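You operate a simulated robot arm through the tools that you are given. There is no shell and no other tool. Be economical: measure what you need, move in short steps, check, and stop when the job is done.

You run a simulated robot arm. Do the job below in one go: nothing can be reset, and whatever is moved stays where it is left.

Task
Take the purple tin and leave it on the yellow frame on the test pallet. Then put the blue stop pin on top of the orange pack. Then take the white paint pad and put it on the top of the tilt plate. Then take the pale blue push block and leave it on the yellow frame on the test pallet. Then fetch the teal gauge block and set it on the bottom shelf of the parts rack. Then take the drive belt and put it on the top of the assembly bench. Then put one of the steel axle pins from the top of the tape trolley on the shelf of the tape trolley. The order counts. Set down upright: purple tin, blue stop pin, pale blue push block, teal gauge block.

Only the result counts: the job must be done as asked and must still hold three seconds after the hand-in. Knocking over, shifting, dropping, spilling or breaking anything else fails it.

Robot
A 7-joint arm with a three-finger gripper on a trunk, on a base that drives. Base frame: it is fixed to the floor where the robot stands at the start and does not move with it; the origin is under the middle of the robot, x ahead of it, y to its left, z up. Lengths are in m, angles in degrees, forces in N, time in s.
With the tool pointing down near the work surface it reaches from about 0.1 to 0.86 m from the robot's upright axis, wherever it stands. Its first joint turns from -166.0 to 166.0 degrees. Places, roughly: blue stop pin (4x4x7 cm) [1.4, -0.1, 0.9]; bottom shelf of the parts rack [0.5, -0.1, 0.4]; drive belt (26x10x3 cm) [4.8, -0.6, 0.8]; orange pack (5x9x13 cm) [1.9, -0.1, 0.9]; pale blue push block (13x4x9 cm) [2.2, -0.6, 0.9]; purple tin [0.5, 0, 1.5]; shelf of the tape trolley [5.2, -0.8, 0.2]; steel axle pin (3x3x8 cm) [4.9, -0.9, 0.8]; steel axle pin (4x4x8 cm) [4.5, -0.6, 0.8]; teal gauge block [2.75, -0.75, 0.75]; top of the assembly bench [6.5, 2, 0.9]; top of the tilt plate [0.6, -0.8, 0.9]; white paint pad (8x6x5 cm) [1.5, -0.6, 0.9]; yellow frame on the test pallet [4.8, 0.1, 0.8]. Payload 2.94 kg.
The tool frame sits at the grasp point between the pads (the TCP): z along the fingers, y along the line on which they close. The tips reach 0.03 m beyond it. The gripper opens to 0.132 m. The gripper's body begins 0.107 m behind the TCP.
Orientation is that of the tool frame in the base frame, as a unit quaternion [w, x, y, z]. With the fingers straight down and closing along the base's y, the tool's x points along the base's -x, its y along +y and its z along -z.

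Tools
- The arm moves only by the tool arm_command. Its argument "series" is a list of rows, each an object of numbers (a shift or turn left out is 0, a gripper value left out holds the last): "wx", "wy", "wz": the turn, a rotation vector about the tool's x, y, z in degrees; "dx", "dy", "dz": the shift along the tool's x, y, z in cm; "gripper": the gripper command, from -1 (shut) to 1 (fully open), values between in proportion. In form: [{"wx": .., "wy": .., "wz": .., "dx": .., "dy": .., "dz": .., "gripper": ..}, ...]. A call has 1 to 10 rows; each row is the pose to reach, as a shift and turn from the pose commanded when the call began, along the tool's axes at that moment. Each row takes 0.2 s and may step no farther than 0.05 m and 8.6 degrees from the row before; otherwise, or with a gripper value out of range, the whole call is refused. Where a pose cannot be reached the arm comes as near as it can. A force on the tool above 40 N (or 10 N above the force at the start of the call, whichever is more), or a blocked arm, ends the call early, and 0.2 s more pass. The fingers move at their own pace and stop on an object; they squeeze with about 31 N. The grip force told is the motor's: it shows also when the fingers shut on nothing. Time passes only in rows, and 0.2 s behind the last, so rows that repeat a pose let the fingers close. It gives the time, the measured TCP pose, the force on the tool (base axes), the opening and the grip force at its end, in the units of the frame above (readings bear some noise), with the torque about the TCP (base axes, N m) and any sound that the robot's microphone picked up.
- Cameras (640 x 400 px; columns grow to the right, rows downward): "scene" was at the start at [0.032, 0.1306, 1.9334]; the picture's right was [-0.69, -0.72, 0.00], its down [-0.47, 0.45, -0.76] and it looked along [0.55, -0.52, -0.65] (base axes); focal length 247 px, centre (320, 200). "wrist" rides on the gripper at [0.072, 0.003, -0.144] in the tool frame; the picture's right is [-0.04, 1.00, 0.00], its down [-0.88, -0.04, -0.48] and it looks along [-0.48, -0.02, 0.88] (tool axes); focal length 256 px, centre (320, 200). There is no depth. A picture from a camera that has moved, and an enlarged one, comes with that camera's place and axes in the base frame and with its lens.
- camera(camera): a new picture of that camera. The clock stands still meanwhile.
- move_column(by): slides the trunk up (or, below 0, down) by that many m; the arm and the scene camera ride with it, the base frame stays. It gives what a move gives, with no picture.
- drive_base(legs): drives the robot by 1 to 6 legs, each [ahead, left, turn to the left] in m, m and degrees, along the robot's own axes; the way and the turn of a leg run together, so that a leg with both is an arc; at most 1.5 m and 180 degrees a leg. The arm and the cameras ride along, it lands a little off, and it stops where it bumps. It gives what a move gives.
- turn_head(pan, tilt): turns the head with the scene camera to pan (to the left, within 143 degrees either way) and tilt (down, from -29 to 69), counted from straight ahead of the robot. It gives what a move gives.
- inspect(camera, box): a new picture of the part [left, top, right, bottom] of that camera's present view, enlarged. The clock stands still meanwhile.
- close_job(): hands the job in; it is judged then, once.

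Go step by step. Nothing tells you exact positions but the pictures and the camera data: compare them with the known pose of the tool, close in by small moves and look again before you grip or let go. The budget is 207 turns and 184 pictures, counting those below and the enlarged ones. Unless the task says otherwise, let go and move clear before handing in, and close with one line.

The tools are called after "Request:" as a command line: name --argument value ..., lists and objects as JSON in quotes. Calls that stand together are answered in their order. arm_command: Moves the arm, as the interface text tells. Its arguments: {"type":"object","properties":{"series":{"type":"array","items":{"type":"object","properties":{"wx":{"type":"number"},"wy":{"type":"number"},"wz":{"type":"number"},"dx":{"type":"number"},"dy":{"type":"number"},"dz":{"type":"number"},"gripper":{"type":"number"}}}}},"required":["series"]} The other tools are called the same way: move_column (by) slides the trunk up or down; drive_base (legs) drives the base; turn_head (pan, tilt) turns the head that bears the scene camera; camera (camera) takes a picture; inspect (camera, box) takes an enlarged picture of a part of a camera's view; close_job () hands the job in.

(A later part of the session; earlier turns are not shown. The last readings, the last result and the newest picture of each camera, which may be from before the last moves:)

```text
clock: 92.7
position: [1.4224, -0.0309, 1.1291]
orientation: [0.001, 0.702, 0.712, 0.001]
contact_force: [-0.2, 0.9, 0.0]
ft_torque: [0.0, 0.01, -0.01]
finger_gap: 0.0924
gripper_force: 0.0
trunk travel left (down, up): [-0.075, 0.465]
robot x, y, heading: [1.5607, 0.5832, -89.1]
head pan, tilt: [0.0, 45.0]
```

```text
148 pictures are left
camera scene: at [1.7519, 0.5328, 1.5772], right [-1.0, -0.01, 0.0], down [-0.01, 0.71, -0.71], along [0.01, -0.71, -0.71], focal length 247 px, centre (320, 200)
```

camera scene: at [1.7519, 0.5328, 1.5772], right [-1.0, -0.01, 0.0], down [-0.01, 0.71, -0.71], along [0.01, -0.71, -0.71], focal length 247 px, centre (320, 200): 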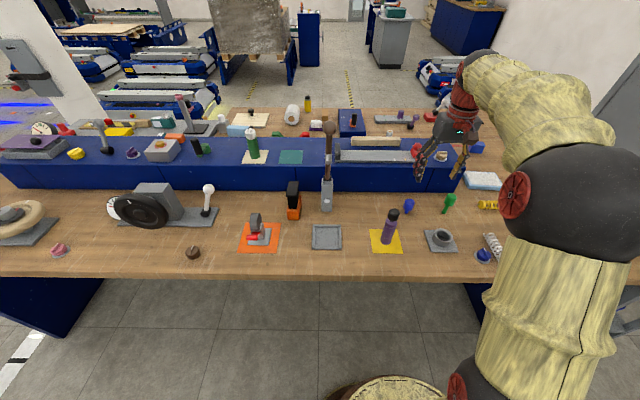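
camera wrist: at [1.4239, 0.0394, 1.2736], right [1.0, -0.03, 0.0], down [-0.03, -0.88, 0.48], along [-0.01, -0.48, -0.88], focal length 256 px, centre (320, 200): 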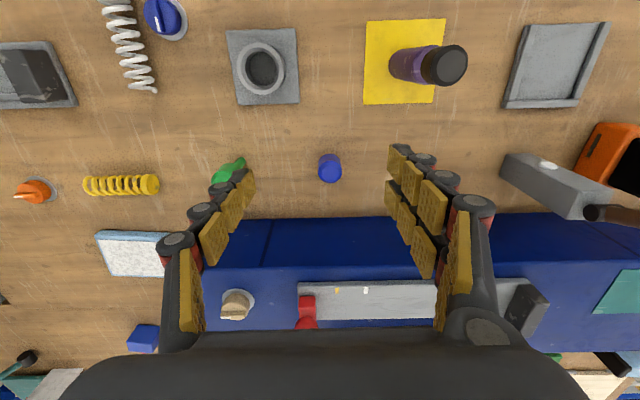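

Request:
inspect --camera "scene" --box '[360, 170, 480, 260]'

Request:
inspect --camera "scene" --box '[250, 160, 370, 260]'

Request:
inspect --camera "wrist" --box '[230, 120, 430, 240]'

```text
4.44 times, centred on (420, 215) of scene
camera zoom: at [1.7519, 0.5328, 1.5772], right [-1.0, -0.01, 0.0], down [-0.01, 0.71, -0.71], along [0.01, -0.71, -0.71], focal length 1099 px, centre (-124, 133)
```

zoom: 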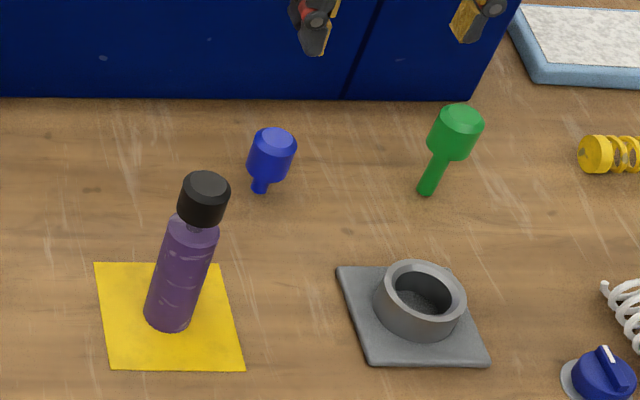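

```text
4.00 times, centred on (310, 210) of scene
camera zoom: at [1.7519, 0.5328, 1.5772], right [-1.0, -0.01, 0.0], down [-0.01, 0.71, -0.71], along [0.01, -0.71, -0.71], focal length 990 px, centre (360, 160)
```

zoom: 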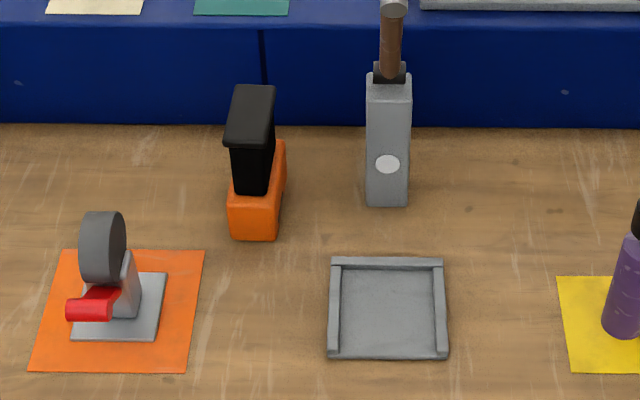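

```text
3.20 times, centred on (330, 180) of wrist
camera zoom: at [1.4239, 0.0394, 1.2736], right [1.0, -0.03, 0.0], down [-0.03, -0.88, 0.48], along [-0.01, -0.48, -0.88], focal length 819 px, centre (288, 264)
```

zoom: 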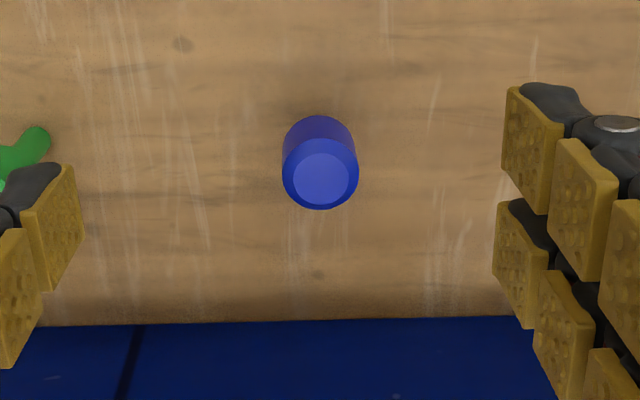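

The pin's head top is at about [1.437, −0.10, 0.94], standing on its stem with the bench at about 0.87. I move over it.

Request:
arm_command --series '[{"dx": -3.5, "dy": 0.8, "gripper": 0.1}, {"dx": -6.9, "dy": 1.5}, {"dx": -6.9, "dy": 1.5, "dz": 4}, {"dx": -6.9, "dy": 1.5, "dz": 8}, {"dx": -6.9, "dy": 1.5, "dz": 12}, {"dx": -6.9, "dy": 1.5, "dz": 13}, {"dx": -6.9, "dy": 1.5, "dz": 13}]'

Request:
camera --camera "wrist"

Request:
inspect --camera "scene" --box '[360, 170, 480, 260]'

```text
clock: 94.2
position: [1.4384, -0.1014, 0.9985]
orientation: [0.0, 0.702, 0.712, 0.002]
contact_force: [0.6, 0.2, 0.7]
ft_torque: [0.0, -0.01, -0.01]
finger_gap: 0.0726
gripper_force: 0.0
trunk travel left (down, up): [-0.075, 0.465]
robot x, y, heading: [1.5629, 0.5859, -89.1]
head pan, tilt: [0.0, 45.0]
```

```text
144 pictures are left
camera wrist: at [1.4406, -0.0299, 1.1429], right [1.0, -0.03, 0.0], down [-0.03, -0.88, 0.47], along [-0.01, -0.47, -0.88], focal length 256 px, centre (320, 200)
```

wrist: 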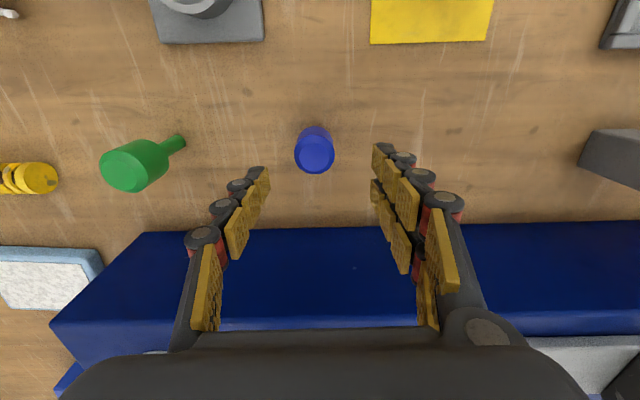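

```text
4.44 times, centred on (420, 215) of scene
camera zoom: at [1.7519, 0.5327, 1.5772], right [-1.0, -0.01, 0.0], down [-0.01, 0.71, -0.71], along [0.01, -0.71, -0.71], focal length 1099 px, centre (-124, 133)
```

zoom: 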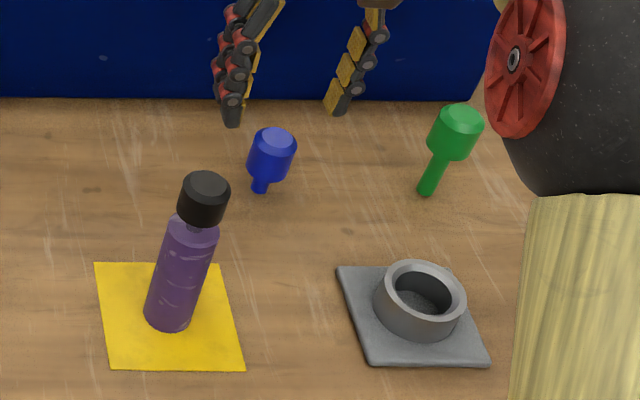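

I correct by a few millimetres and go down around the pin's head.

Request:
arm_command --series '[{"dx": 0.4, "dy": -0.35, "gripper": 0.1}, {"dx": 0.4, "dy": -0.35, "dz": 2.5}, {"dx": 0.4, "dy": -0.35, "dz": 5}, {"dx": 0.4, "dy": -0.35, "dz": 7.6}, {"dx": 0.4, "dy": -0.35, "dz": 7.6}]'

Request:
camera --camera "wrist"

Request:
inspect --camera "scene" --box '[360, 170, 480, 260]'

```text
clock: 95.5
position: [1.4362, -0.0968, 0.9227]
orientation: [-0.001, 0.702, 0.712, 0.0]
contact_force: [-0.2, 0.0, 0.0]
ft_torque: [0.03, -0.03, -0.02]
finger_gap: 0.0725
gripper_force: 0.1
trunk travel left (down, up): [-0.075, 0.465]
robot x, y, heading: [1.5602, 0.583, -89.2]
head pan, tilt: [0.0, 45.0]
```

```text
142 pictures are left
camera wrist: at [1.4369, -0.0255, 1.0668], right [1.0, -0.03, 0.0], down [-0.03, -0.88, 0.47], along [-0.01, -0.47, -0.88], focal length 256 px, centre (320, 200)
```

wrist: 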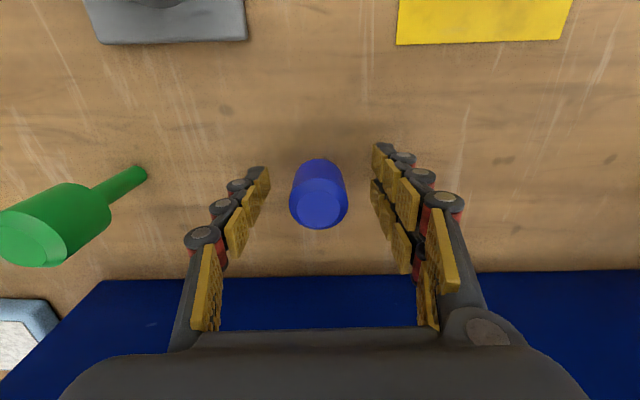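

```text
4.44 times, centred on (420, 215) of scene
camera zoom: at [1.7518, 0.5325, 1.5772], right [-1.0, -0.01, 0.0], down [-0.01, 0.71, -0.71], along [0.01, -0.71, -0.71], focal length 1099 px, centre (-124, 133)
```

zoom: 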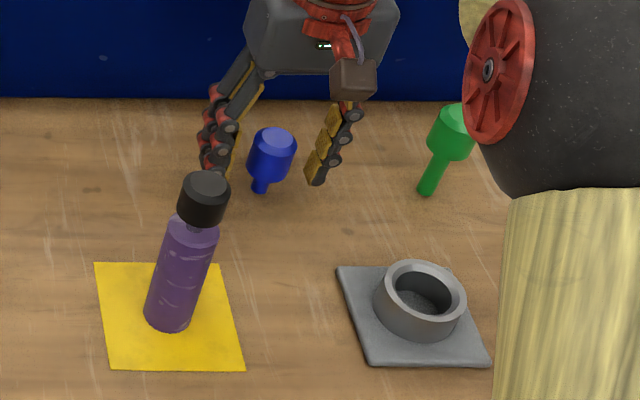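

The head is centred between the pads. I close, wait, and lift gently.

Request:
arm_command --series '[{"dx": -0.35, "dy": -0.1, "gripper": 0.1}, {"dx": -0.35, "dy": -0.1, "dz": 0.3, "gripper": -1}, {"dx": -0.35, "dy": -0.1, "dz": 0.3}, {"dx": -0.35, "dy": -0.1, "dz": 0.3}, {"dx": -0.35, "dy": -0.1, "dz": 0.3}, {"dx": -0.35, "dy": -0.1, "dz": 0.3}, {"dx": -0.35, "dy": -0.1, "dz": 0.3}]'

Request:
arm_command --series '[{"dz": -0.5}, {"dz": -1}, {"dz": -2}, {"dz": -3.5}, {"dz": -6}, {"dz": -6}]'

Request:
camera --camera "wrist"

Request:
inspect --camera "scene" --box '[360, 170, 480, 260]'

```text
clock: 97.0
position: [1.4341, -0.0996, 0.9194]
orientation: [0.0, 0.702, 0.712, 0.0]
contact_force: [0.2, -0.5, -0.4]
ft_torque: [0.04, 0.03, 0.01]
finger_gap: 0.0317
gripper_force: 30.9
trunk travel left (down, up): [-0.075, 0.465]
robot x, y, heading: [1.5642, 0.585, -89.1]
head pan, tilt: [0.0, 45.0]
```

```text
clock: 98.5
position: [1.4354, -0.0995, 0.9793]
orientation: [0.0, 0.702, 0.712, 0.001]
contact_force: [-0.5, -0.1, -0.8]
ft_torque: [-0.01, 0.02, 0.01]
finger_gap: 0.0316
gripper_force: 30.5
trunk travel left (down, up): [-0.075, 0.465]
robot x, y, heading: [1.562, 0.5834, -89.2]
head pan, tilt: [0.0, 45.0]
```

```text
140 pictures are left
camera wrist: at [1.4366, -0.0292, 1.1237], right [1.0, -0.03, 0.0], down [-0.03, -0.88, 0.47], along [-0.01, -0.47, -0.88], focal length 256 px, centre (320, 200)
```

wrist: 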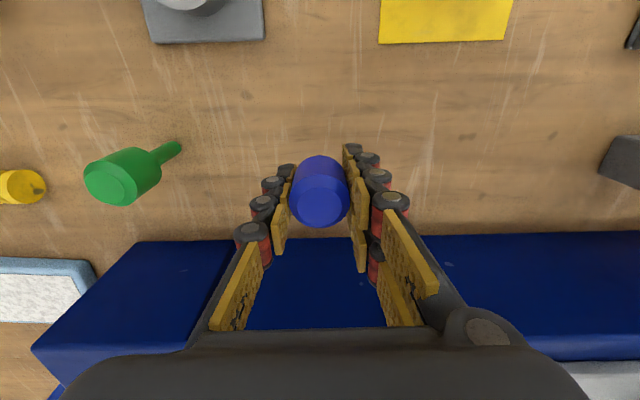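

```text
4.44 times, centred on (420, 215) of scene
camera zoom: at [1.7519, 0.5329, 1.5772], right [-1.0, -0.01, 0.0], down [-0.01, 0.71, -0.71], along [0.01, -0.71, -0.71], focal length 1099 px, centre (-124, 133)
```

zoom: 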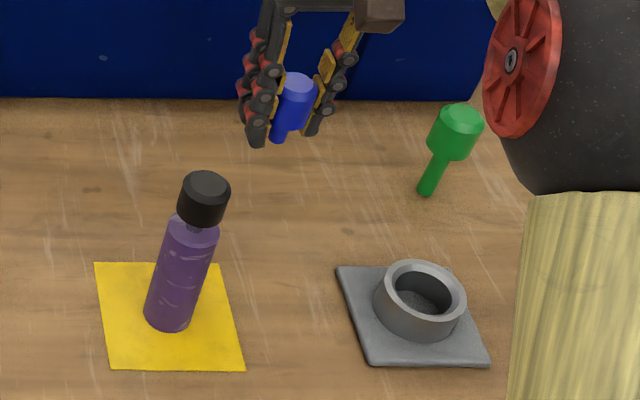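

The pin is held upright, its bottom about 4.9 cm below the TCP. A tall lever stands next to the pack, so I retract high, shift the base to about x 1.92, and approach from there.

Request:
arm_command --series '[{"dz": -4}, {"dz": -8}, {"dz": -12}, {"dz": -16, "dx": 2}, {"dz": -20, "dx": 5}, {"dz": -23, "dx": 9}, {"dz": -26, "dx": 13}, {"dz": -27, "dx": 18}, {"dz": -27, "dx": 23}, {"dz": -27, "dx": 27}]'

Request:
drive_base --legs '[[0, 0.36, 0]]'

Request:
camera --camera "scene"

Request:
camera --camera "wrist"

```text
refused: row 8 steps farther than a row can; nothing moved
```

```text
clock: 100.2
position: [1.661, -0.0961, 0.98]
orientation: [-0.002, 0.706, 0.708, 0.0]
contact_force: [0.2, 0.2, -0.8]
ft_torque: [0.02, -0.03, -0.02]
finger_gap: 0.0318
gripper_force: 31.2
trunk travel left (down, up): [-0.075, 0.465]
robot x, y, heading: [1.7955, 0.587, -89.6]
head pan, tilt: [0.0, 45.0]
stopped in leg 1: the robot was blocked; the commanded pose is now the measured one
```

```text
138 pictures are left
camera scene: at [1.9872, 0.536, 1.5775], right [-1.0, -0.01, 0.0], down [-0.01, 0.71, -0.71], along [0.01, -0.71, -0.71], focal length 247 px, centre (320, 200)
```

scene: 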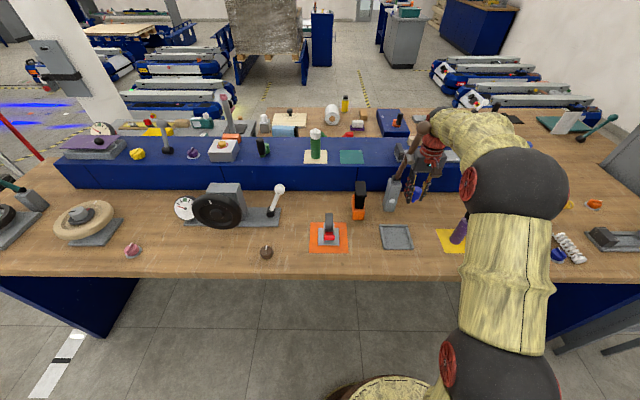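

```text
137 pictures are left
camera wrist: at [1.6643, -0.0244, 1.1236], right [1.0, -0.04, 0.0], down [-0.04, -0.88, 0.47], along [-0.02, -0.47, -0.88], focal length 256 px, centre (320, 200)
```

wrist: 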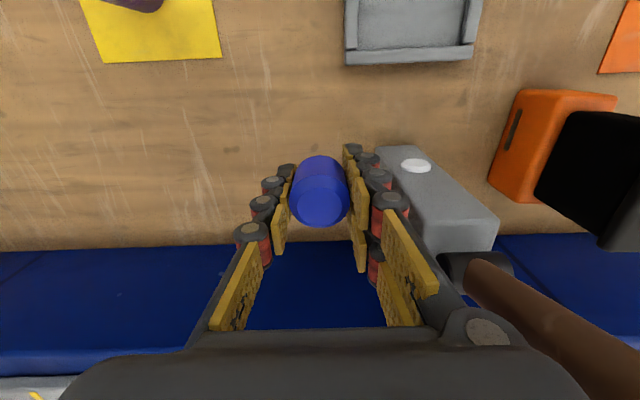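

The arm row was refused and the base still drove, so the hand ran up to the lever block and stopped. I check at once whether anything was shifted.

Request:
inspect --camera "scene" --box '[330, 130, 500, 270]'

```text
2.86 times, centred on (415, 200) of scene
camera zoom: at [1.9872, 0.536, 1.5775], right [-1.0, -0.01, 0.0], down [-0.01, 0.71, -0.71], along [0.01, -0.71, -0.71], focal length 707 px, centre (49, 200)
```

zoom: 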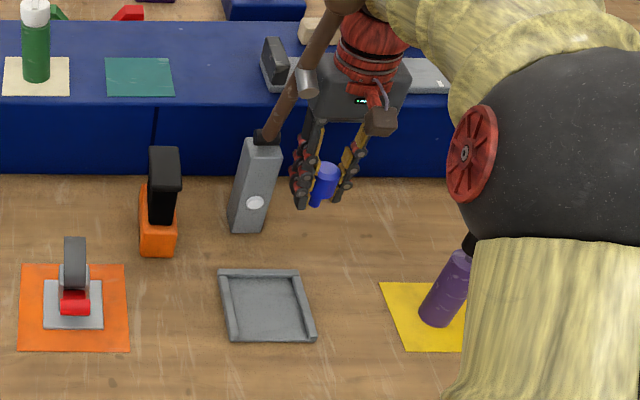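

Comparing rays, the lever block, the lever and the purple bottle are where they were. I back off 6 cm, then lift the hand straight up and retract.

Request:
drive_base --legs '[[0, -0.06, 0]]'

Request:
inspect --camera "scene" --box '[330, 130, 500, 270]'

```text
clock: 101.2
position: [1.6052, -0.0968, 0.9802]
orientation: [-0.002, 0.707, 0.707, 0.0]
contact_force: [-0.2, -0.7, -0.2]
ft_torque: [0.03, 0.03, 0.0]
finger_gap: 0.0318
gripper_force: 30.9
trunk travel left (down, up): [-0.075, 0.465]
robot x, y, heading: [1.7387, 0.5862, -89.3]
head pan, tilt: [0.0, 45.0]
```

```text
2.86 times, centred on (415, 200) of scene
camera zoom: at [1.9297, 0.5353, 1.5772], right [-1.0, -0.01, 0.0], down [-0.01, 0.71, -0.71], along [0.01, -0.71, -0.71], focal length 707 px, centre (49, 200)
```

zoom: 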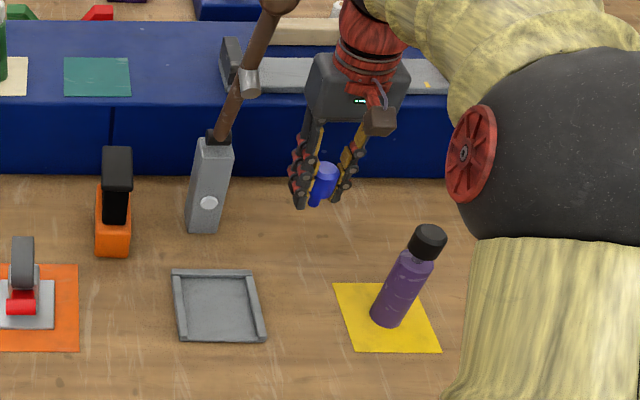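

Nothing seems displaced. Now the lift and retract in legal steps.

Request:
arm_command --series '[{"dz": -4}, {"dz": -8}, {"dz": -12}, {"dz": -16}, {"dz": -20, "dx": 1}, {"dz": -24, "dx": 3}, {"dz": -26, "dx": 7}, {"dz": -27, "dx": 11}, {"dz": -27, "dx": 15}, {"dz": -27, "dx": 19}]'

Request:
arm_command --series '[{"dx": 4}, {"dx": 8}, {"dx": 8}]'

```text
clock: 103.4
position: [1.6065, 0.0938, 1.2492]
orientation: [-0.001, 0.706, 0.708, 0.0]
contact_force: [-0.1, -0.8, 0.3]
ft_torque: [0.02, 0.0, 0.02]
finger_gap: 0.0318
gripper_force: 31.0
trunk travel left (down, up): [-0.075, 0.465]
robot x, y, heading: [1.7358, 0.5878, -89.5]
head pan, tilt: [0.0, 45.0]
```

```text
clock: 104.2
position: [1.6051, 0.1738, 1.2497]
orientation: [-0.002, 0.707, 0.708, 0.0]
contact_force: [0.8, 0.0, 0.0]
ft_torque: [-0.03, 0.01, 0.01]
finger_gap: 0.0319
gripper_force: 30.8
trunk travel left (down, up): [-0.075, 0.465]
robot x, y, heading: [1.7384, 0.5846, -89.6]
head pan, tilt: [0.0, 45.0]
```

The hand is clear at y 0.17, z 1.25. I slide the base left so that the hand comes in front of the pack.

Request:
drive_base --legs '[[0, 0.25, 0]]'

Request:
camera --camera "scene"

Request:
camera --camera "wrist"

```text
clock: 106.0
position: [1.8556, 0.176, 1.2492]
orientation: [0.0, 0.706, 0.708, 0.0]
contact_force: [0.2, -0.2, -0.9]
ft_torque: [-0.04, -0.04, 0.04]
finger_gap: 0.0313
gripper_force: 30.8
trunk travel left (down, up): [-0.075, 0.465]
robot x, y, heading: [1.987, 0.5919, -89.0]
head pan, tilt: [0.0, 45.0]
```

```text
134 pictures are left
camera scene: at [2.1803, 0.5397, 1.5772], right [-1.0, -0.02, 0.0], down [-0.01, 0.71, -0.71], along [0.01, -0.71, -0.71], focal length 247 px, centre (320, 200)
```

scene: 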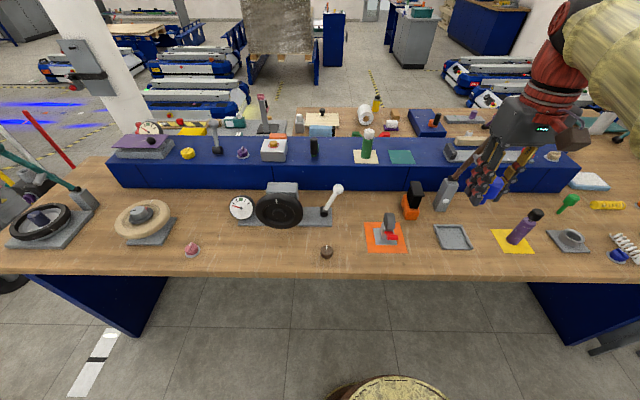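

```text
133 pictures are left
camera wrist: at [1.8582, 0.248, 1.3936], right [1.0, -0.04, 0.0], down [-0.03, -0.88, 0.47], along [-0.02, -0.47, -0.88], focal length 256 px, centre (320, 200)
```

wrist: 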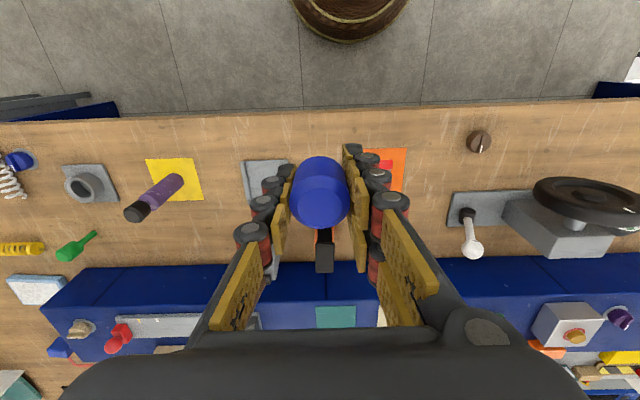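

The pack's black top is near [1.855, −0.095, ~1.0]. I come closer and look before going over it.

Request:
arm_command --series '[{"dx": -4, "dz": 2}, {"dx": -8, "dz": 4}, {"dx": -12, "dz": 6}, {"dx": -15, "dz": 9}, {"dx": -17, "dz": 11}, {"dx": -17, "dz": 11}]'

Request:
inspect --camera "scene" --box '[360, 150, 500, 260]'

Request:
camera --camera "wrist"

```text
clock: 107.4
position: [1.8569, 0.0063, 1.1386]
orientation: [-0.001, 0.706, 0.708, 0.0]
contact_force: [0.7, -0.4, -0.7]
ft_torque: [-0.01, 0.02, -0.02]
finger_gap: 0.0316
gripper_force: 31.4
trunk travel left (down, up): [-0.075, 0.465]
robot x, y, heading: [1.9896, 0.5937, -89.1]
head pan, tilt: [0.0, 45.0]
```

```text
3.64 times, centred on (430, 205) of scene
camera zoom: at [2.1805, 0.5392, 1.5772], right [-1.0, -0.02, 0.0], down [-0.01, 0.71, -0.71], along [0.01, -0.71, -0.71], focal length 900 px, centre (-80, 182)
```

zoom: 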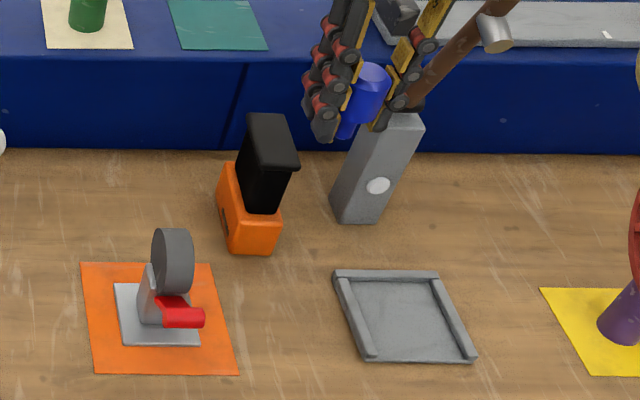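

```text
131 pictures are left
camera wrist: at [1.8592, 0.0778, 1.283], right [1.0, -0.04, 0.0], down [-0.03, -0.88, 0.47], along [-0.02, -0.47, -0.88], focal length 256 px, centre (320, 200)
```

wrist: 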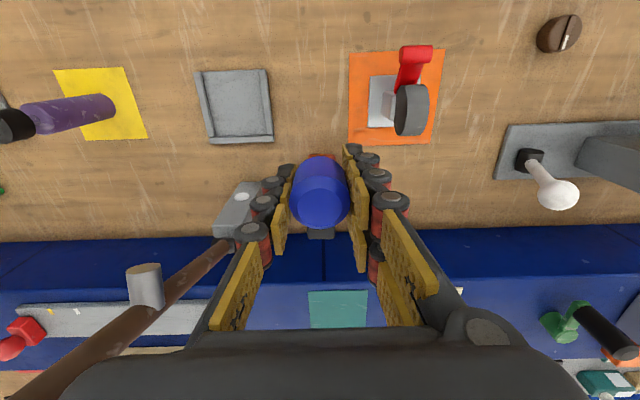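

The pack's top is centred at [1.853, −0.103, 1.0]. I bring the pin over it, about 3 cm above.

Request:
arm_command --series '[{"dx": -4, "dy": -0.2}, {"dx": -8, "dy": -0.4}, {"dx": -10.9, "dy": -0.4}, {"dx": -10.9, "dy": -0.4, "dz": 3}, {"dx": -10.9, "dy": -0.4, "dz": 6}, {"dx": -10.9, "dy": -0.4, "dz": 6}]'

Request:
inspect --camera "scene" --box '[380, 150, 480, 230]'

Request:
camera --camera "wrist"

```text
clock: 108.8
position: [1.8522, -0.1025, 1.0795]
orientation: [-0.001, 0.706, 0.709, 0.0]
contact_force: [0.7, -0.8, -0.4]
ft_torque: [0.0, -0.03, -0.02]
finger_gap: 0.0314
gripper_force: 30.9
trunk travel left (down, up): [-0.075, 0.465]
robot x, y, heading: [1.9896, 0.5857, -89.1]
head pan, tilt: [0.0, 45.0]
```

```text
5.00 times, centred on (430, 190) of scene
camera zoom: at [2.1804, 0.5391, 1.5772], right [-1.0, -0.02, 0.0], down [-0.01, 0.71, -0.71], along [0.01, -0.71, -0.71], focal length 1237 px, centre (-230, 250)
```

zoom: 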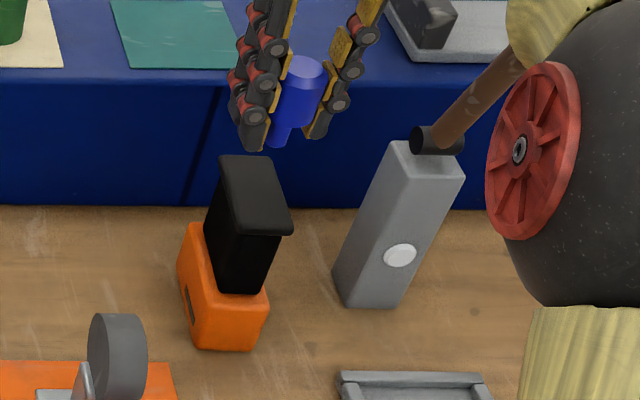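

```text
129 pictures are left
camera wrist: at [1.8549, -0.0317, 1.2227], right [1.0, -0.04, 0.0], down [-0.03, -0.88, 0.47], along [-0.02, -0.47, -0.88], focal length 256 px, centre (320, 200)
```

wrist: 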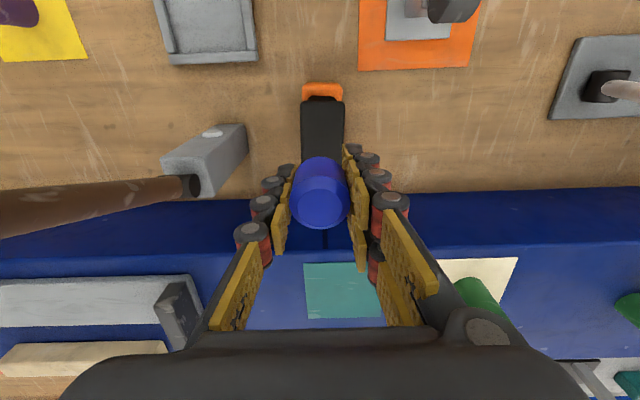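

Aligned. I lower in fine steps until the pin touches the pack.

Request:
arm_command --series '[{"dz": 0.4}, {"dz": 0.8}, {"dz": 1.2}, {"dz": 1.5}, {"dz": 1.8}, {"dz": 2.1}, {"dz": 2.1}]'

Request:
inspect --camera "scene" --box '[380, 150, 480, 230]'

```text
clock: 110.4
position: [1.8521, -0.1028, 1.0585]
orientation: [-0.001, 0.706, 0.708, 0.0]
contact_force: [0.4, -0.4, -0.9]
ft_torque: [0.04, -0.05, -0.03]
finger_gap: 0.0316
gripper_force: 31.2
trunk travel left (down, up): [-0.075, 0.465]
robot x, y, heading: [1.9865, 0.5871, -89.2]
head pan, tilt: [0.0, 45.0]
```

```text
5.00 times, centred on (430, 190) of scene
camera zoom: at [2.1804, 0.5393, 1.5772], right [-1.0, -0.02, 0.0], down [-0.01, 0.71, -0.71], along [0.01, -0.71, -0.71], focal length 1237 px, centre (-230, 250)
```

zoom: 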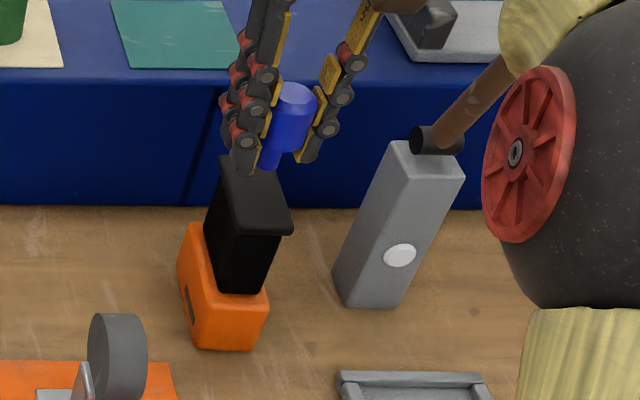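

Request:
arm_command --series '[{"dz": 0.3}, {"dz": 0.6}, {"dz": 0.8}, {"dz": 1.0}, {"dz": 1.2}, {"dz": 1.4}, {"dz": 1.6}, {"dz": 1.6}]'

Request:
inspect --camera "scene" --box '[380, 150, 480, 230]'

```text
clock: 112.2
position: [1.8531, -0.1026, 1.0404]
orientation: [-0.001, 0.706, 0.708, -0.001]
contact_force: [0.2, 0.0, -0.6]
ft_torque: [-0.01, 0.01, 0.03]
finger_gap: 0.0314
gripper_force: 30.9
trunk travel left (down, up): [-0.075, 0.465]
robot x, y, heading: [1.9852, 0.5895, -89.1]
head pan, tilt: [0.0, 45.0]
```

```text
5.00 times, centred on (430, 190) of scene
camera zoom: at [2.1804, 0.5393, 1.5772], right [-1.0, -0.02, 0.0], down [-0.01, 0.71, -0.71], along [0.01, -0.71, -0.71], focal length 1237 px, centre (-230, 250)
```

zoom: 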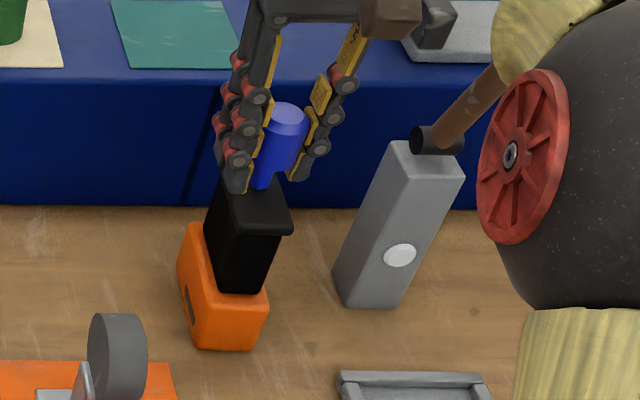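

Request:
arm_command --series '[{"dz": 0.2}, {"dz": 0.4}, {"dz": 0.6}, {"dz": 0.8}, {"dz": 1.0}, {"dz": 1.0}]'

Request:
inspect --camera "scene" --box '[380, 150, 480, 230]'

```text
clock: 113.6
position: [1.8525, -0.1018, 1.0314]
orientation: [-0.001, 0.706, 0.708, 0.0]
contact_force: [-2.5, 1.8, 13.3]
ft_torque: [0.05, 0.05, 0.0]
finger_gap: 0.0304
gripper_force: 31.1
trunk travel left (down, up): [-0.075, 0.465]
robot x, y, heading: [1.9863, 0.589, -89.4]
head pan, tilt: [0.0, 45.0]
```

```text
5.00 times, centred on (430, 190) of scene
camera zoom: at [2.1805, 0.5406, 1.5772], right [-1.0, -0.02, 0.0], down [-0.01, 0.71, -0.71], along [0.01, -0.71, -0.71], focal length 1237 px, centre (-230, 250)
```

zoom: 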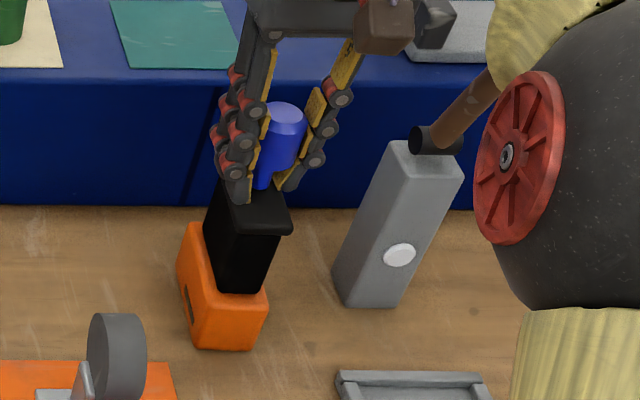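

Request:
inspect --camera "scene" --box '[415, 165, 455, 205]'

Request:
inspect --camera "wrist" --box '[250, 60, 400, 240]'

```text
10.00 times, centred on (435, 185) of scene
camera zoom: at [2.1805, 0.5406, 1.5772], right [-1.0, -0.02, 0.0], down [-0.01, 0.71, -0.71], along [0.01, -0.71, -0.71], focal length 2474 px, centre (-830, 350)
```

zoom: 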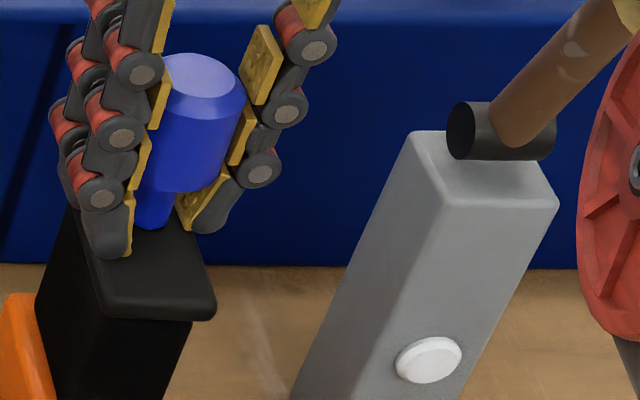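

```text
2.22 times, centred on (325, 150) of wrist
camera zoom: at [1.8553, -0.0303, 1.1757], right [1.0, -0.04, 0.0], down [-0.03, -0.88, 0.47], along [-0.02, -0.47, -0.88], focal length 569 px, centre (309, 311)
```

zoom: 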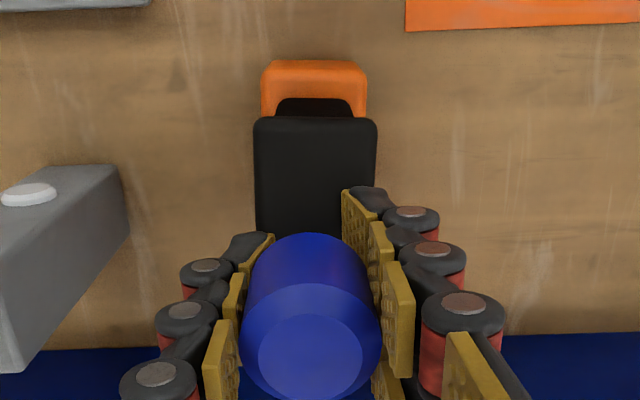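

Contact is felt with the stem over the middle of the pack's top. I ease off 2 mm, open slowly, and rise.

Request:
arm_command --series '[{"dz": -0.1}, {"dz": -0.15}, {"dz": -0.15}]'

Request:
inspect --camera "scene" --box '[415, 165, 455, 205]'

```text
clock: 114.4
position: [1.8539, -0.1015, 1.033]
orientation: [-0.001, 0.705, 0.709, 0.0]
contact_force: [0.1, -0.4, -0.8]
ft_torque: [0.01, 0.02, 0.02]
finger_gap: 0.0304
gripper_force: 31.1
trunk travel left (down, up): [-0.075, 0.465]
robot x, y, heading: [1.9879, 0.5919, -89.3]
head pan, tilt: [0.0, 45.0]
```

```text
10.00 times, centred on (435, 185) of scene
camera zoom: at [2.1805, 0.5394, 1.5771], right [-1.0, -0.02, 0.0], down [-0.01, 0.71, -0.71], along [0.01, -0.71, -0.71], focal length 2474 px, centre (-830, 350)
```

zoom: 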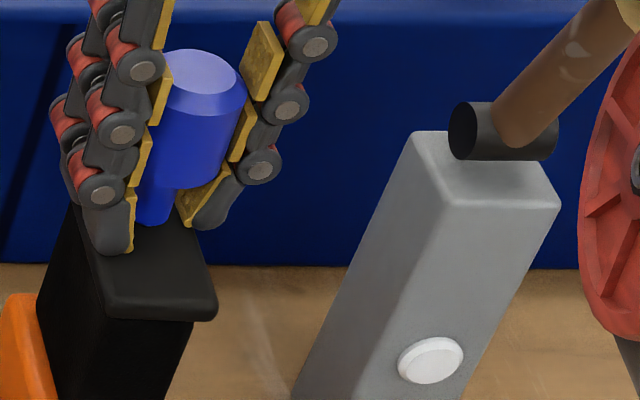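

Request:
arm_command --series '[{"dz": 0.08}, {"dz": 0.08, "gripper": -0.4}, {"dz": 0.08, "gripper": -0.3}, {"dz": 0.08, "gripper": -0.2}, {"dz": 0.08, "gripper": -0.1}, {"dz": 0.08, "gripper": 0.0}, {"dz": 0.08}, {"dz": 0.08}]'

Request:
inspect --camera "scene" --box '[405, 155, 465, 215]'

```text
clock: 116.2
position: [1.8528, -0.1026, 1.033]
orientation: [-0.001, 0.705, 0.709, 0.0]
contact_force: [0.9, 1.0, -0.5]
ft_torque: [-0.03, 0.01, 0.01]
finger_gap: 0.0663
gripper_force: 0.0
trunk travel left (down, up): [-0.075, 0.465]
robot x, y, heading: [1.9907, 0.5904, -89.1]
head pan, tilt: [0.0, 45.0]
```

```text
6.67 times, centred on (435, 185) of scene
camera zoom: at [2.1804, 0.5394, 1.5772], right [-1.0, -0.02, 0.0], down [-0.01, 0.71, -0.71], along [0.01, -0.71, -0.71], focal length 1649 px, centre (-447, 300)
```

zoom: 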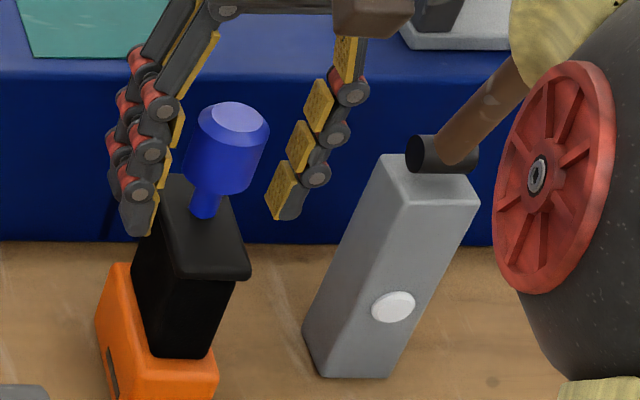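

The pin stands on the pack. I rise straight up and retract towards the aisle.

Request:
arm_command --series '[{"dz": -2}, {"dz": -5}, {"dz": -8}, {"dz": -12}, {"dz": -16}, {"dz": -19, "dx": 2}, {"dz": -21, "dx": 6}, {"dz": -22, "dx": 10}, {"dz": -22, "dx": 14}, {"dz": -22, "dx": 18}]'

Request:
arm_command --series '[{"dx": 4}, {"dx": 8}, {"dx": 10}]'

Request:
camera --camera "scene"

```text
clock: 118.4
position: [1.8512, 0.0786, 1.2523]
orientation: [-0.001, 0.706, 0.708, -0.001]
contact_force: [0.6, -0.9, 0.6]
ft_torque: [-0.01, 0.02, 0.01]
finger_gap: 0.0664
gripper_force: 0.0
trunk travel left (down, up): [-0.075, 0.465]
robot x, y, heading: [1.9855, 0.5878, -89.0]
head pan, tilt: [0.0, 45.0]
```

```text
clock: 119.2
position: [1.8519, 0.1788, 1.2533]
orientation: [-0.001, 0.705, 0.709, 0.0]
contact_force: [-0.3, -0.3, 0.5]
ft_torque: [-0.02, -0.01, -0.02]
finger_gap: 0.0661
gripper_force: 0.0
trunk travel left (down, up): [-0.075, 0.465]
robot x, y, heading: [1.989, 0.5885, -89.0]
head pan, tilt: [0.0, 45.0]
```

```text
121 pictures are left
camera scene: at [2.1805, 0.5397, 1.5772], right [-1.0, -0.02, 0.0], down [-0.01, 0.71, -0.71], along [0.01, -0.71, -0.71], focal length 247 px, centre (320, 200)
```

scene: 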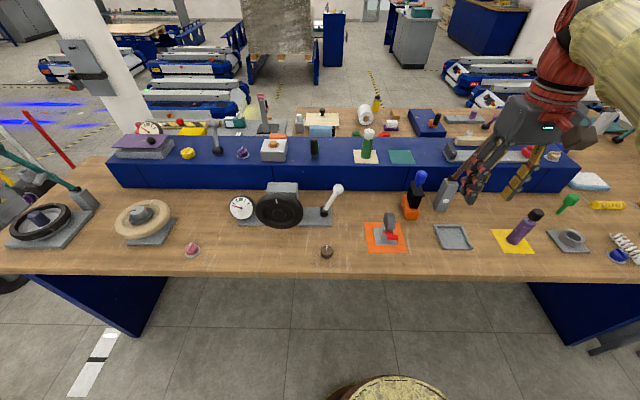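

Pin on pack is done. The white pad lies on the bench's far half, reachable from the other side, so I go back along the aisle and around the rack, looking before each stretch.

Request:
drive_base --legs '[[-0.33, 0, 0], [0, -1.5, 0], [0, -0.64, 0]]'

Request:
turn_head --pan 0 --tilt 30

Request:
camera --camera "scene"

```text
clock: 131.7
position: [-0.3082, 0.4702, 1.2534]
orientation: [-0.002, 0.706, 0.708, 0.0]
contact_force: [-0.3, -0.1, 0.3]
ft_torque: [0.02, 0.01, 0.04]
finger_gap: 0.066
gripper_force: 0.0
trunk travel left (down, up): [-0.075, 0.465]
robot x, y, heading: [-0.1714, 0.8787, -89.1]
head pan, tilt: [0.0, 45.0]
```

```text
clock: 132.4
position: [-0.3083, 0.4686, 1.2536]
orientation: [-0.001, 0.705, 0.709, 0.0]
contact_force: [-0.7, -0.3, 0.9]
ft_torque: [-0.02, 0.02, 0.04]
finger_gap: 0.0659
gripper_force: 0.2
trunk travel left (down, up): [-0.075, 0.465]
robot x, y, heading: [-0.1696, 0.8772, -89.0]
head pan, tilt: [0.0, 30.0]
```

```text
120 pictures are left
camera scene: at [0.021, 0.8219, 1.5997], right [-1.0, -0.02, 0.0], down [-0.01, 0.5, -0.87], along [0.01, -0.87, -0.5], focal length 247 px, centre (320, 200)
```

scene: 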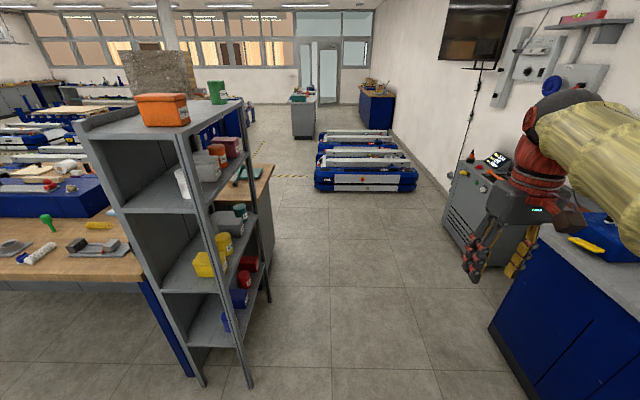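

The corridor between rack and wall is free down to the conveyor at about y −2.2. I drive to y −1.5 and look left along the bench's far side.

Request:
drive_base --legs '[[0, -0.1, 0], [1.5, 0, 0], [0.9, 0, 0]]'

Request:
turn_head --pan 80 --tilt 30

Request:
camera --camera "scene"

```text
clock: 144.9
position: [-0.3309, -1.932, 1.2535]
orientation: [-0.001, 0.697, 0.717, 0.001]
contact_force: [-0.2, 0.3, 0.3]
ft_torque: [-0.01, 0.0, 0.03]
finger_gap: 0.066
gripper_force: 0.0
trunk travel left (down, up): [-0.075, 0.465]
robot x, y, heading: [-0.2025, -1.5156, -87.8]
head pan, tilt: [0.0, 30.0]
```

```text
clock: 146.5
position: [-0.3308, -1.9318, 1.252]
orientation: [-0.001, 0.696, 0.718, 0.001]
contact_force: [0.3, 0.8, -0.4]
ft_torque: [0.02, -0.02, 0.0]
finger_gap: 0.0661
gripper_force: 0.1
trunk travel left (down, up): [-0.075, 0.465]
robot x, y, heading: [-0.2035, -1.5166, -87.7]
head pan, tilt: [80.0, 30.0]
```

```text
119 pictures are left
camera scene: at [0.0754, -1.4933, 1.5998], right [-0.13, -0.99, 0.0], down [-0.5, 0.07, -0.87], along [0.86, -0.12, -0.5], focal length 247 px, centre (320, 200)
```

scene: 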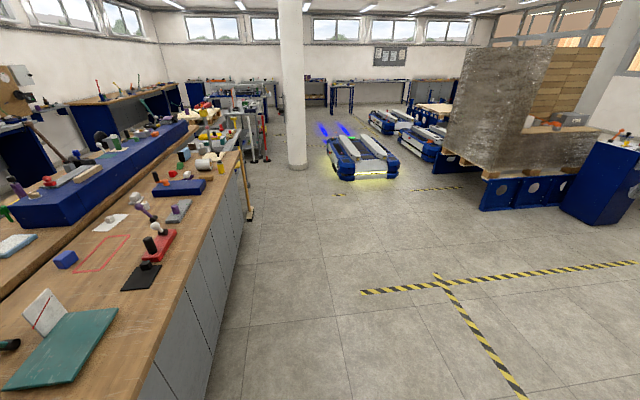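

Free floor along the bench's far side, whose edge is near y −1.1. I enlarge the bench area to find the white paint pad.

Request:
inspect --camera "scene" --box '[60, 130, 260, 290]'

Request:
inspect --camera "scene" --box '[0, 180, 200, 400]'

```text
2.50 times, centred on (160, 210) of scene
camera zoom: at [0.0754, -1.4933, 1.5998], right [-0.13, -0.99, 0.0], down [-0.5, 0.07, -0.87], along [0.86, -0.12, -0.5], focal length 618 px, centre (720, 175)
```

zoom: 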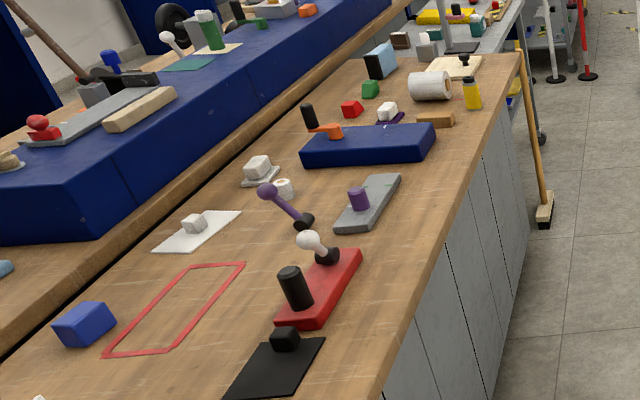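

```text
1.82 times, centred on (100, 290) of scene
camera zoom: at [0.0754, -1.4933, 1.5998], right [-0.13, -0.99, 0.0], down [-0.5, 0.07, -0.87], along [0.86, -0.12, -0.5], focal length 450 px, centre (720, 36)
```

zoom: 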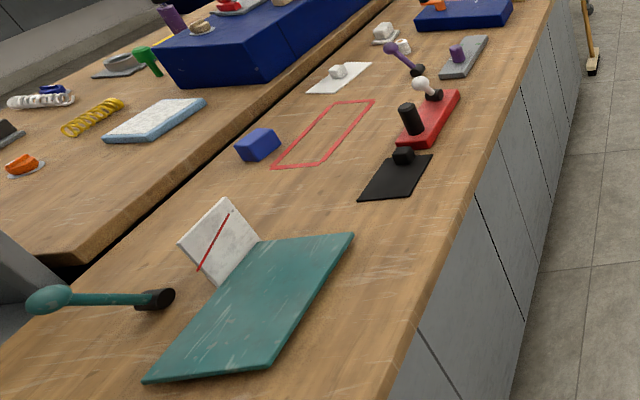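

The pad is the white block near [1.46, −0.59], behind the purple-knobbed lever; the teal tilt plate lies near [0.6, −0.8]. I drive to x 1.46 and face the bench.

Request:
drive_base --legs '[[0.05, 1.3, 0], [0.02, 0.37, 0], [0, 0, 177.8]]'

Request:
turn_head --pan 0 --tilt 40

Request:
camera --camera "scene"

Request:
camera --camera "wrist"

```text
clock: 162.2
position: [1.5895, -1.1209, 1.2533]
orientation: [0.001, 0.708, -0.706, 0.001]
contact_force: [-0.7, 1.0, 0.9]
ft_torque: [-0.02, 0.0, -0.02]
finger_gap: 0.066
gripper_force: 0.0
trunk travel left (down, up): [-0.075, 0.465]
robot x, y, heading: [1.4553, -1.5261, 90.8]
head pan, tilt: [80.0, 30.0]
```

```text
clock: 163.7
position: [1.5904, -1.1198, 1.2528]
orientation: [0.0, 0.708, -0.706, 0.001]
contact_force: [-0.3, -0.8, 0.0]
ft_torque: [0.01, 0.0, -0.03]
finger_gap: 0.0661
gripper_force: 0.1
trunk travel left (down, up): [-0.075, 0.465]
robot x, y, heading: [1.4542, -1.5321, 90.6]
head pan, tilt: [0.0, 40.0]
```

```text
116 pictures are left
camera scene: at [1.2617, -1.479, 1.5845], right [1.0, 0.02, 0.0], down [0.01, -0.64, -0.77], along [-0.01, 0.77, -0.64], focal length 247 px, centre (320, 200)
```

scene: 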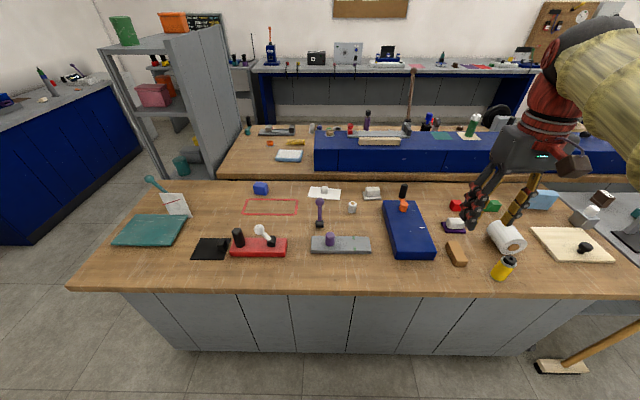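

```text
115 pictures are left
camera wrist: at [1.5865, -1.1928, 1.3971], right [-1.0, 0.04, 0.0], down [0.03, 0.88, 0.47], along [0.02, 0.47, -0.88], focal length 256 px, centre (320, 200)
```

wrist: 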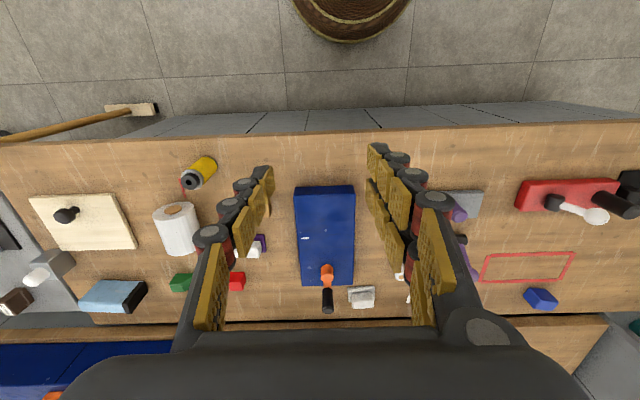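

Request:
inspect --camera "scene" --box '[290, 160, 430, 270]'

Request:
inspect --camera "scene" --box '[420, 160, 600, 290]'

Request:
inspect --camera "scene" --box '[100, 160, 260, 280]'

```text
3.64 times, centred on (360, 215) of scene
camera zoom: at [1.2617, -1.479, 1.5845], right [1.0, 0.02, 0.0], down [0.01, -0.64, -0.77], along [-0.01, 0.77, -0.64], focal length 900 px, centre (174, 146)
```

zoom: 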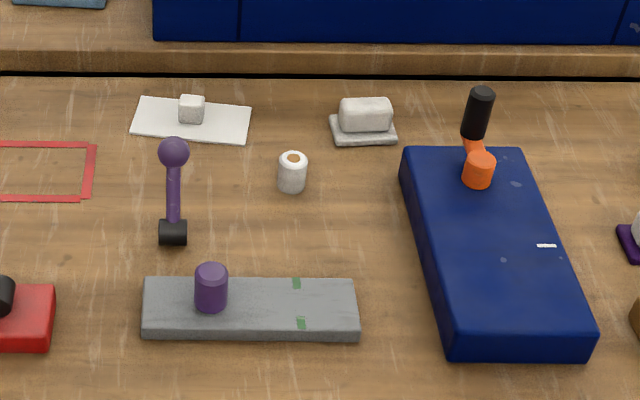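

```text
3.08 times, centred on (510, 225) of scene
camera zoom: at [1.2617, -1.479, 1.5845], right [1.0, 0.02, 0.0], down [0.01, -0.64, -0.77], along [-0.01, 0.77, -0.64], focal length 761 px, centre (-265, 123)
```

zoom: 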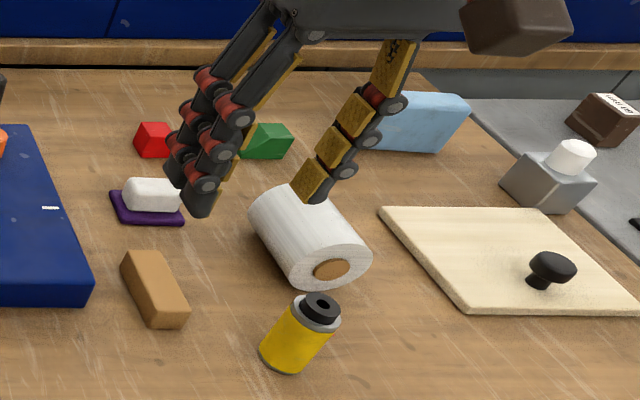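

```text
3.33 times, centred on (180, 220) of scene
camera zoom: at [1.2617, -1.479, 1.5845], right [1.0, 0.02, 0.0], down [0.01, -0.64, -0.77], along [-0.01, 0.77, -0.64], focal length 825 px, centre (787, 133)
```

zoom: 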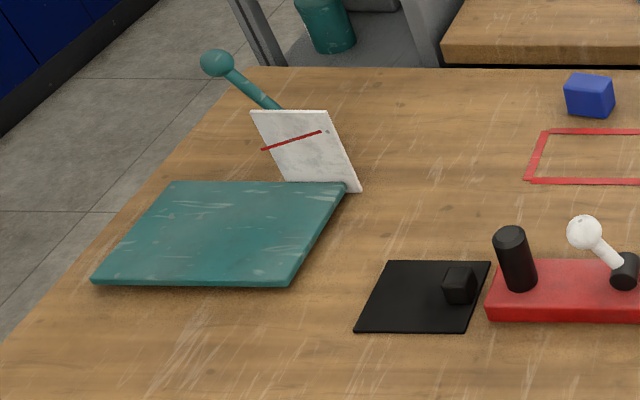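

The pad is a white block on a grey base plate at about [1.488, −0.59]. I edge closer and bring the hand over it, with its fingers at x-closing.

Request:
drive_base --legs '[[0.11, 0.0, 0]]'

Request:
arm_command --series '[{"dx": -4, "dy": 1, "gripper": 0.4}, {"dx": -8, "dy": 2.5}, {"dx": -12, "dy": 4}, {"dx": -16, "dy": 5.5}, {"dx": -20, "dy": 7}, {"dx": -24, "dy": 8.5}, {"dx": -28, "dy": 10}, {"dx": -32, "dy": 10}, {"dx": -36, "dy": 10}, {"dx": -36, "dy": 10}]'

Request:
camera --camera "wrist"

```text
clock: 164.9
position: [1.5883, -1.0087, 1.2522]
orientation: [0.0, 0.708, -0.706, 0.001]
contact_force: [-0.3, 0.4, -0.4]
ft_torque: [0.01, 0.02, 0.02]
finger_gap: 0.066
gripper_force: 0.1
trunk travel left (down, up): [-0.075, 0.465]
robot x, y, heading: [1.4523, -1.4184, 90.8]
head pan, tilt: [0.0, 40.0]
```

```text
clock: 167.1
position: [1.4852, -0.6782, 1.2329]
orientation: [0.0, 0.708, -0.706, 0.001]
contact_force: [0.3, 1.1, -0.1]
ft_torque: [-0.06, 0.01, 0.01]
finger_gap: 0.0925
gripper_force: 0.3
out of reach, approached as far as the arm can: row 8, 9, 10
trunk travel left (down, up): [-0.075, 0.465]
robot x, y, heading: [1.4545, -1.4203, 90.9]
head pan, tilt: [0.0, 40.0]
```

```text
111 pictures are left
camera wrist: at [1.4816, -0.7511, 1.3763], right [-1.0, 0.04, 0.0], down [0.03, 0.88, 0.48], along [0.02, 0.47, -0.88], focal length 256 px, centre (320, 200)
```

wrist: 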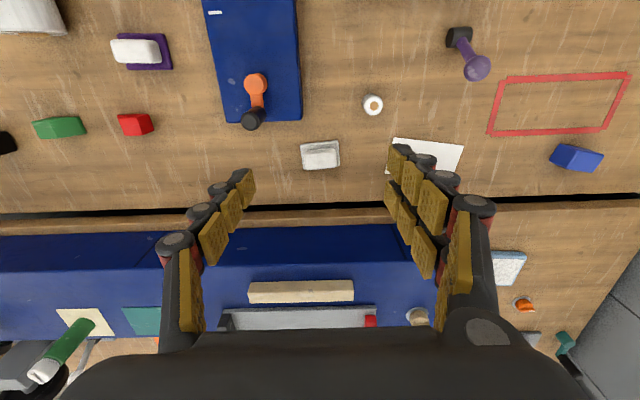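

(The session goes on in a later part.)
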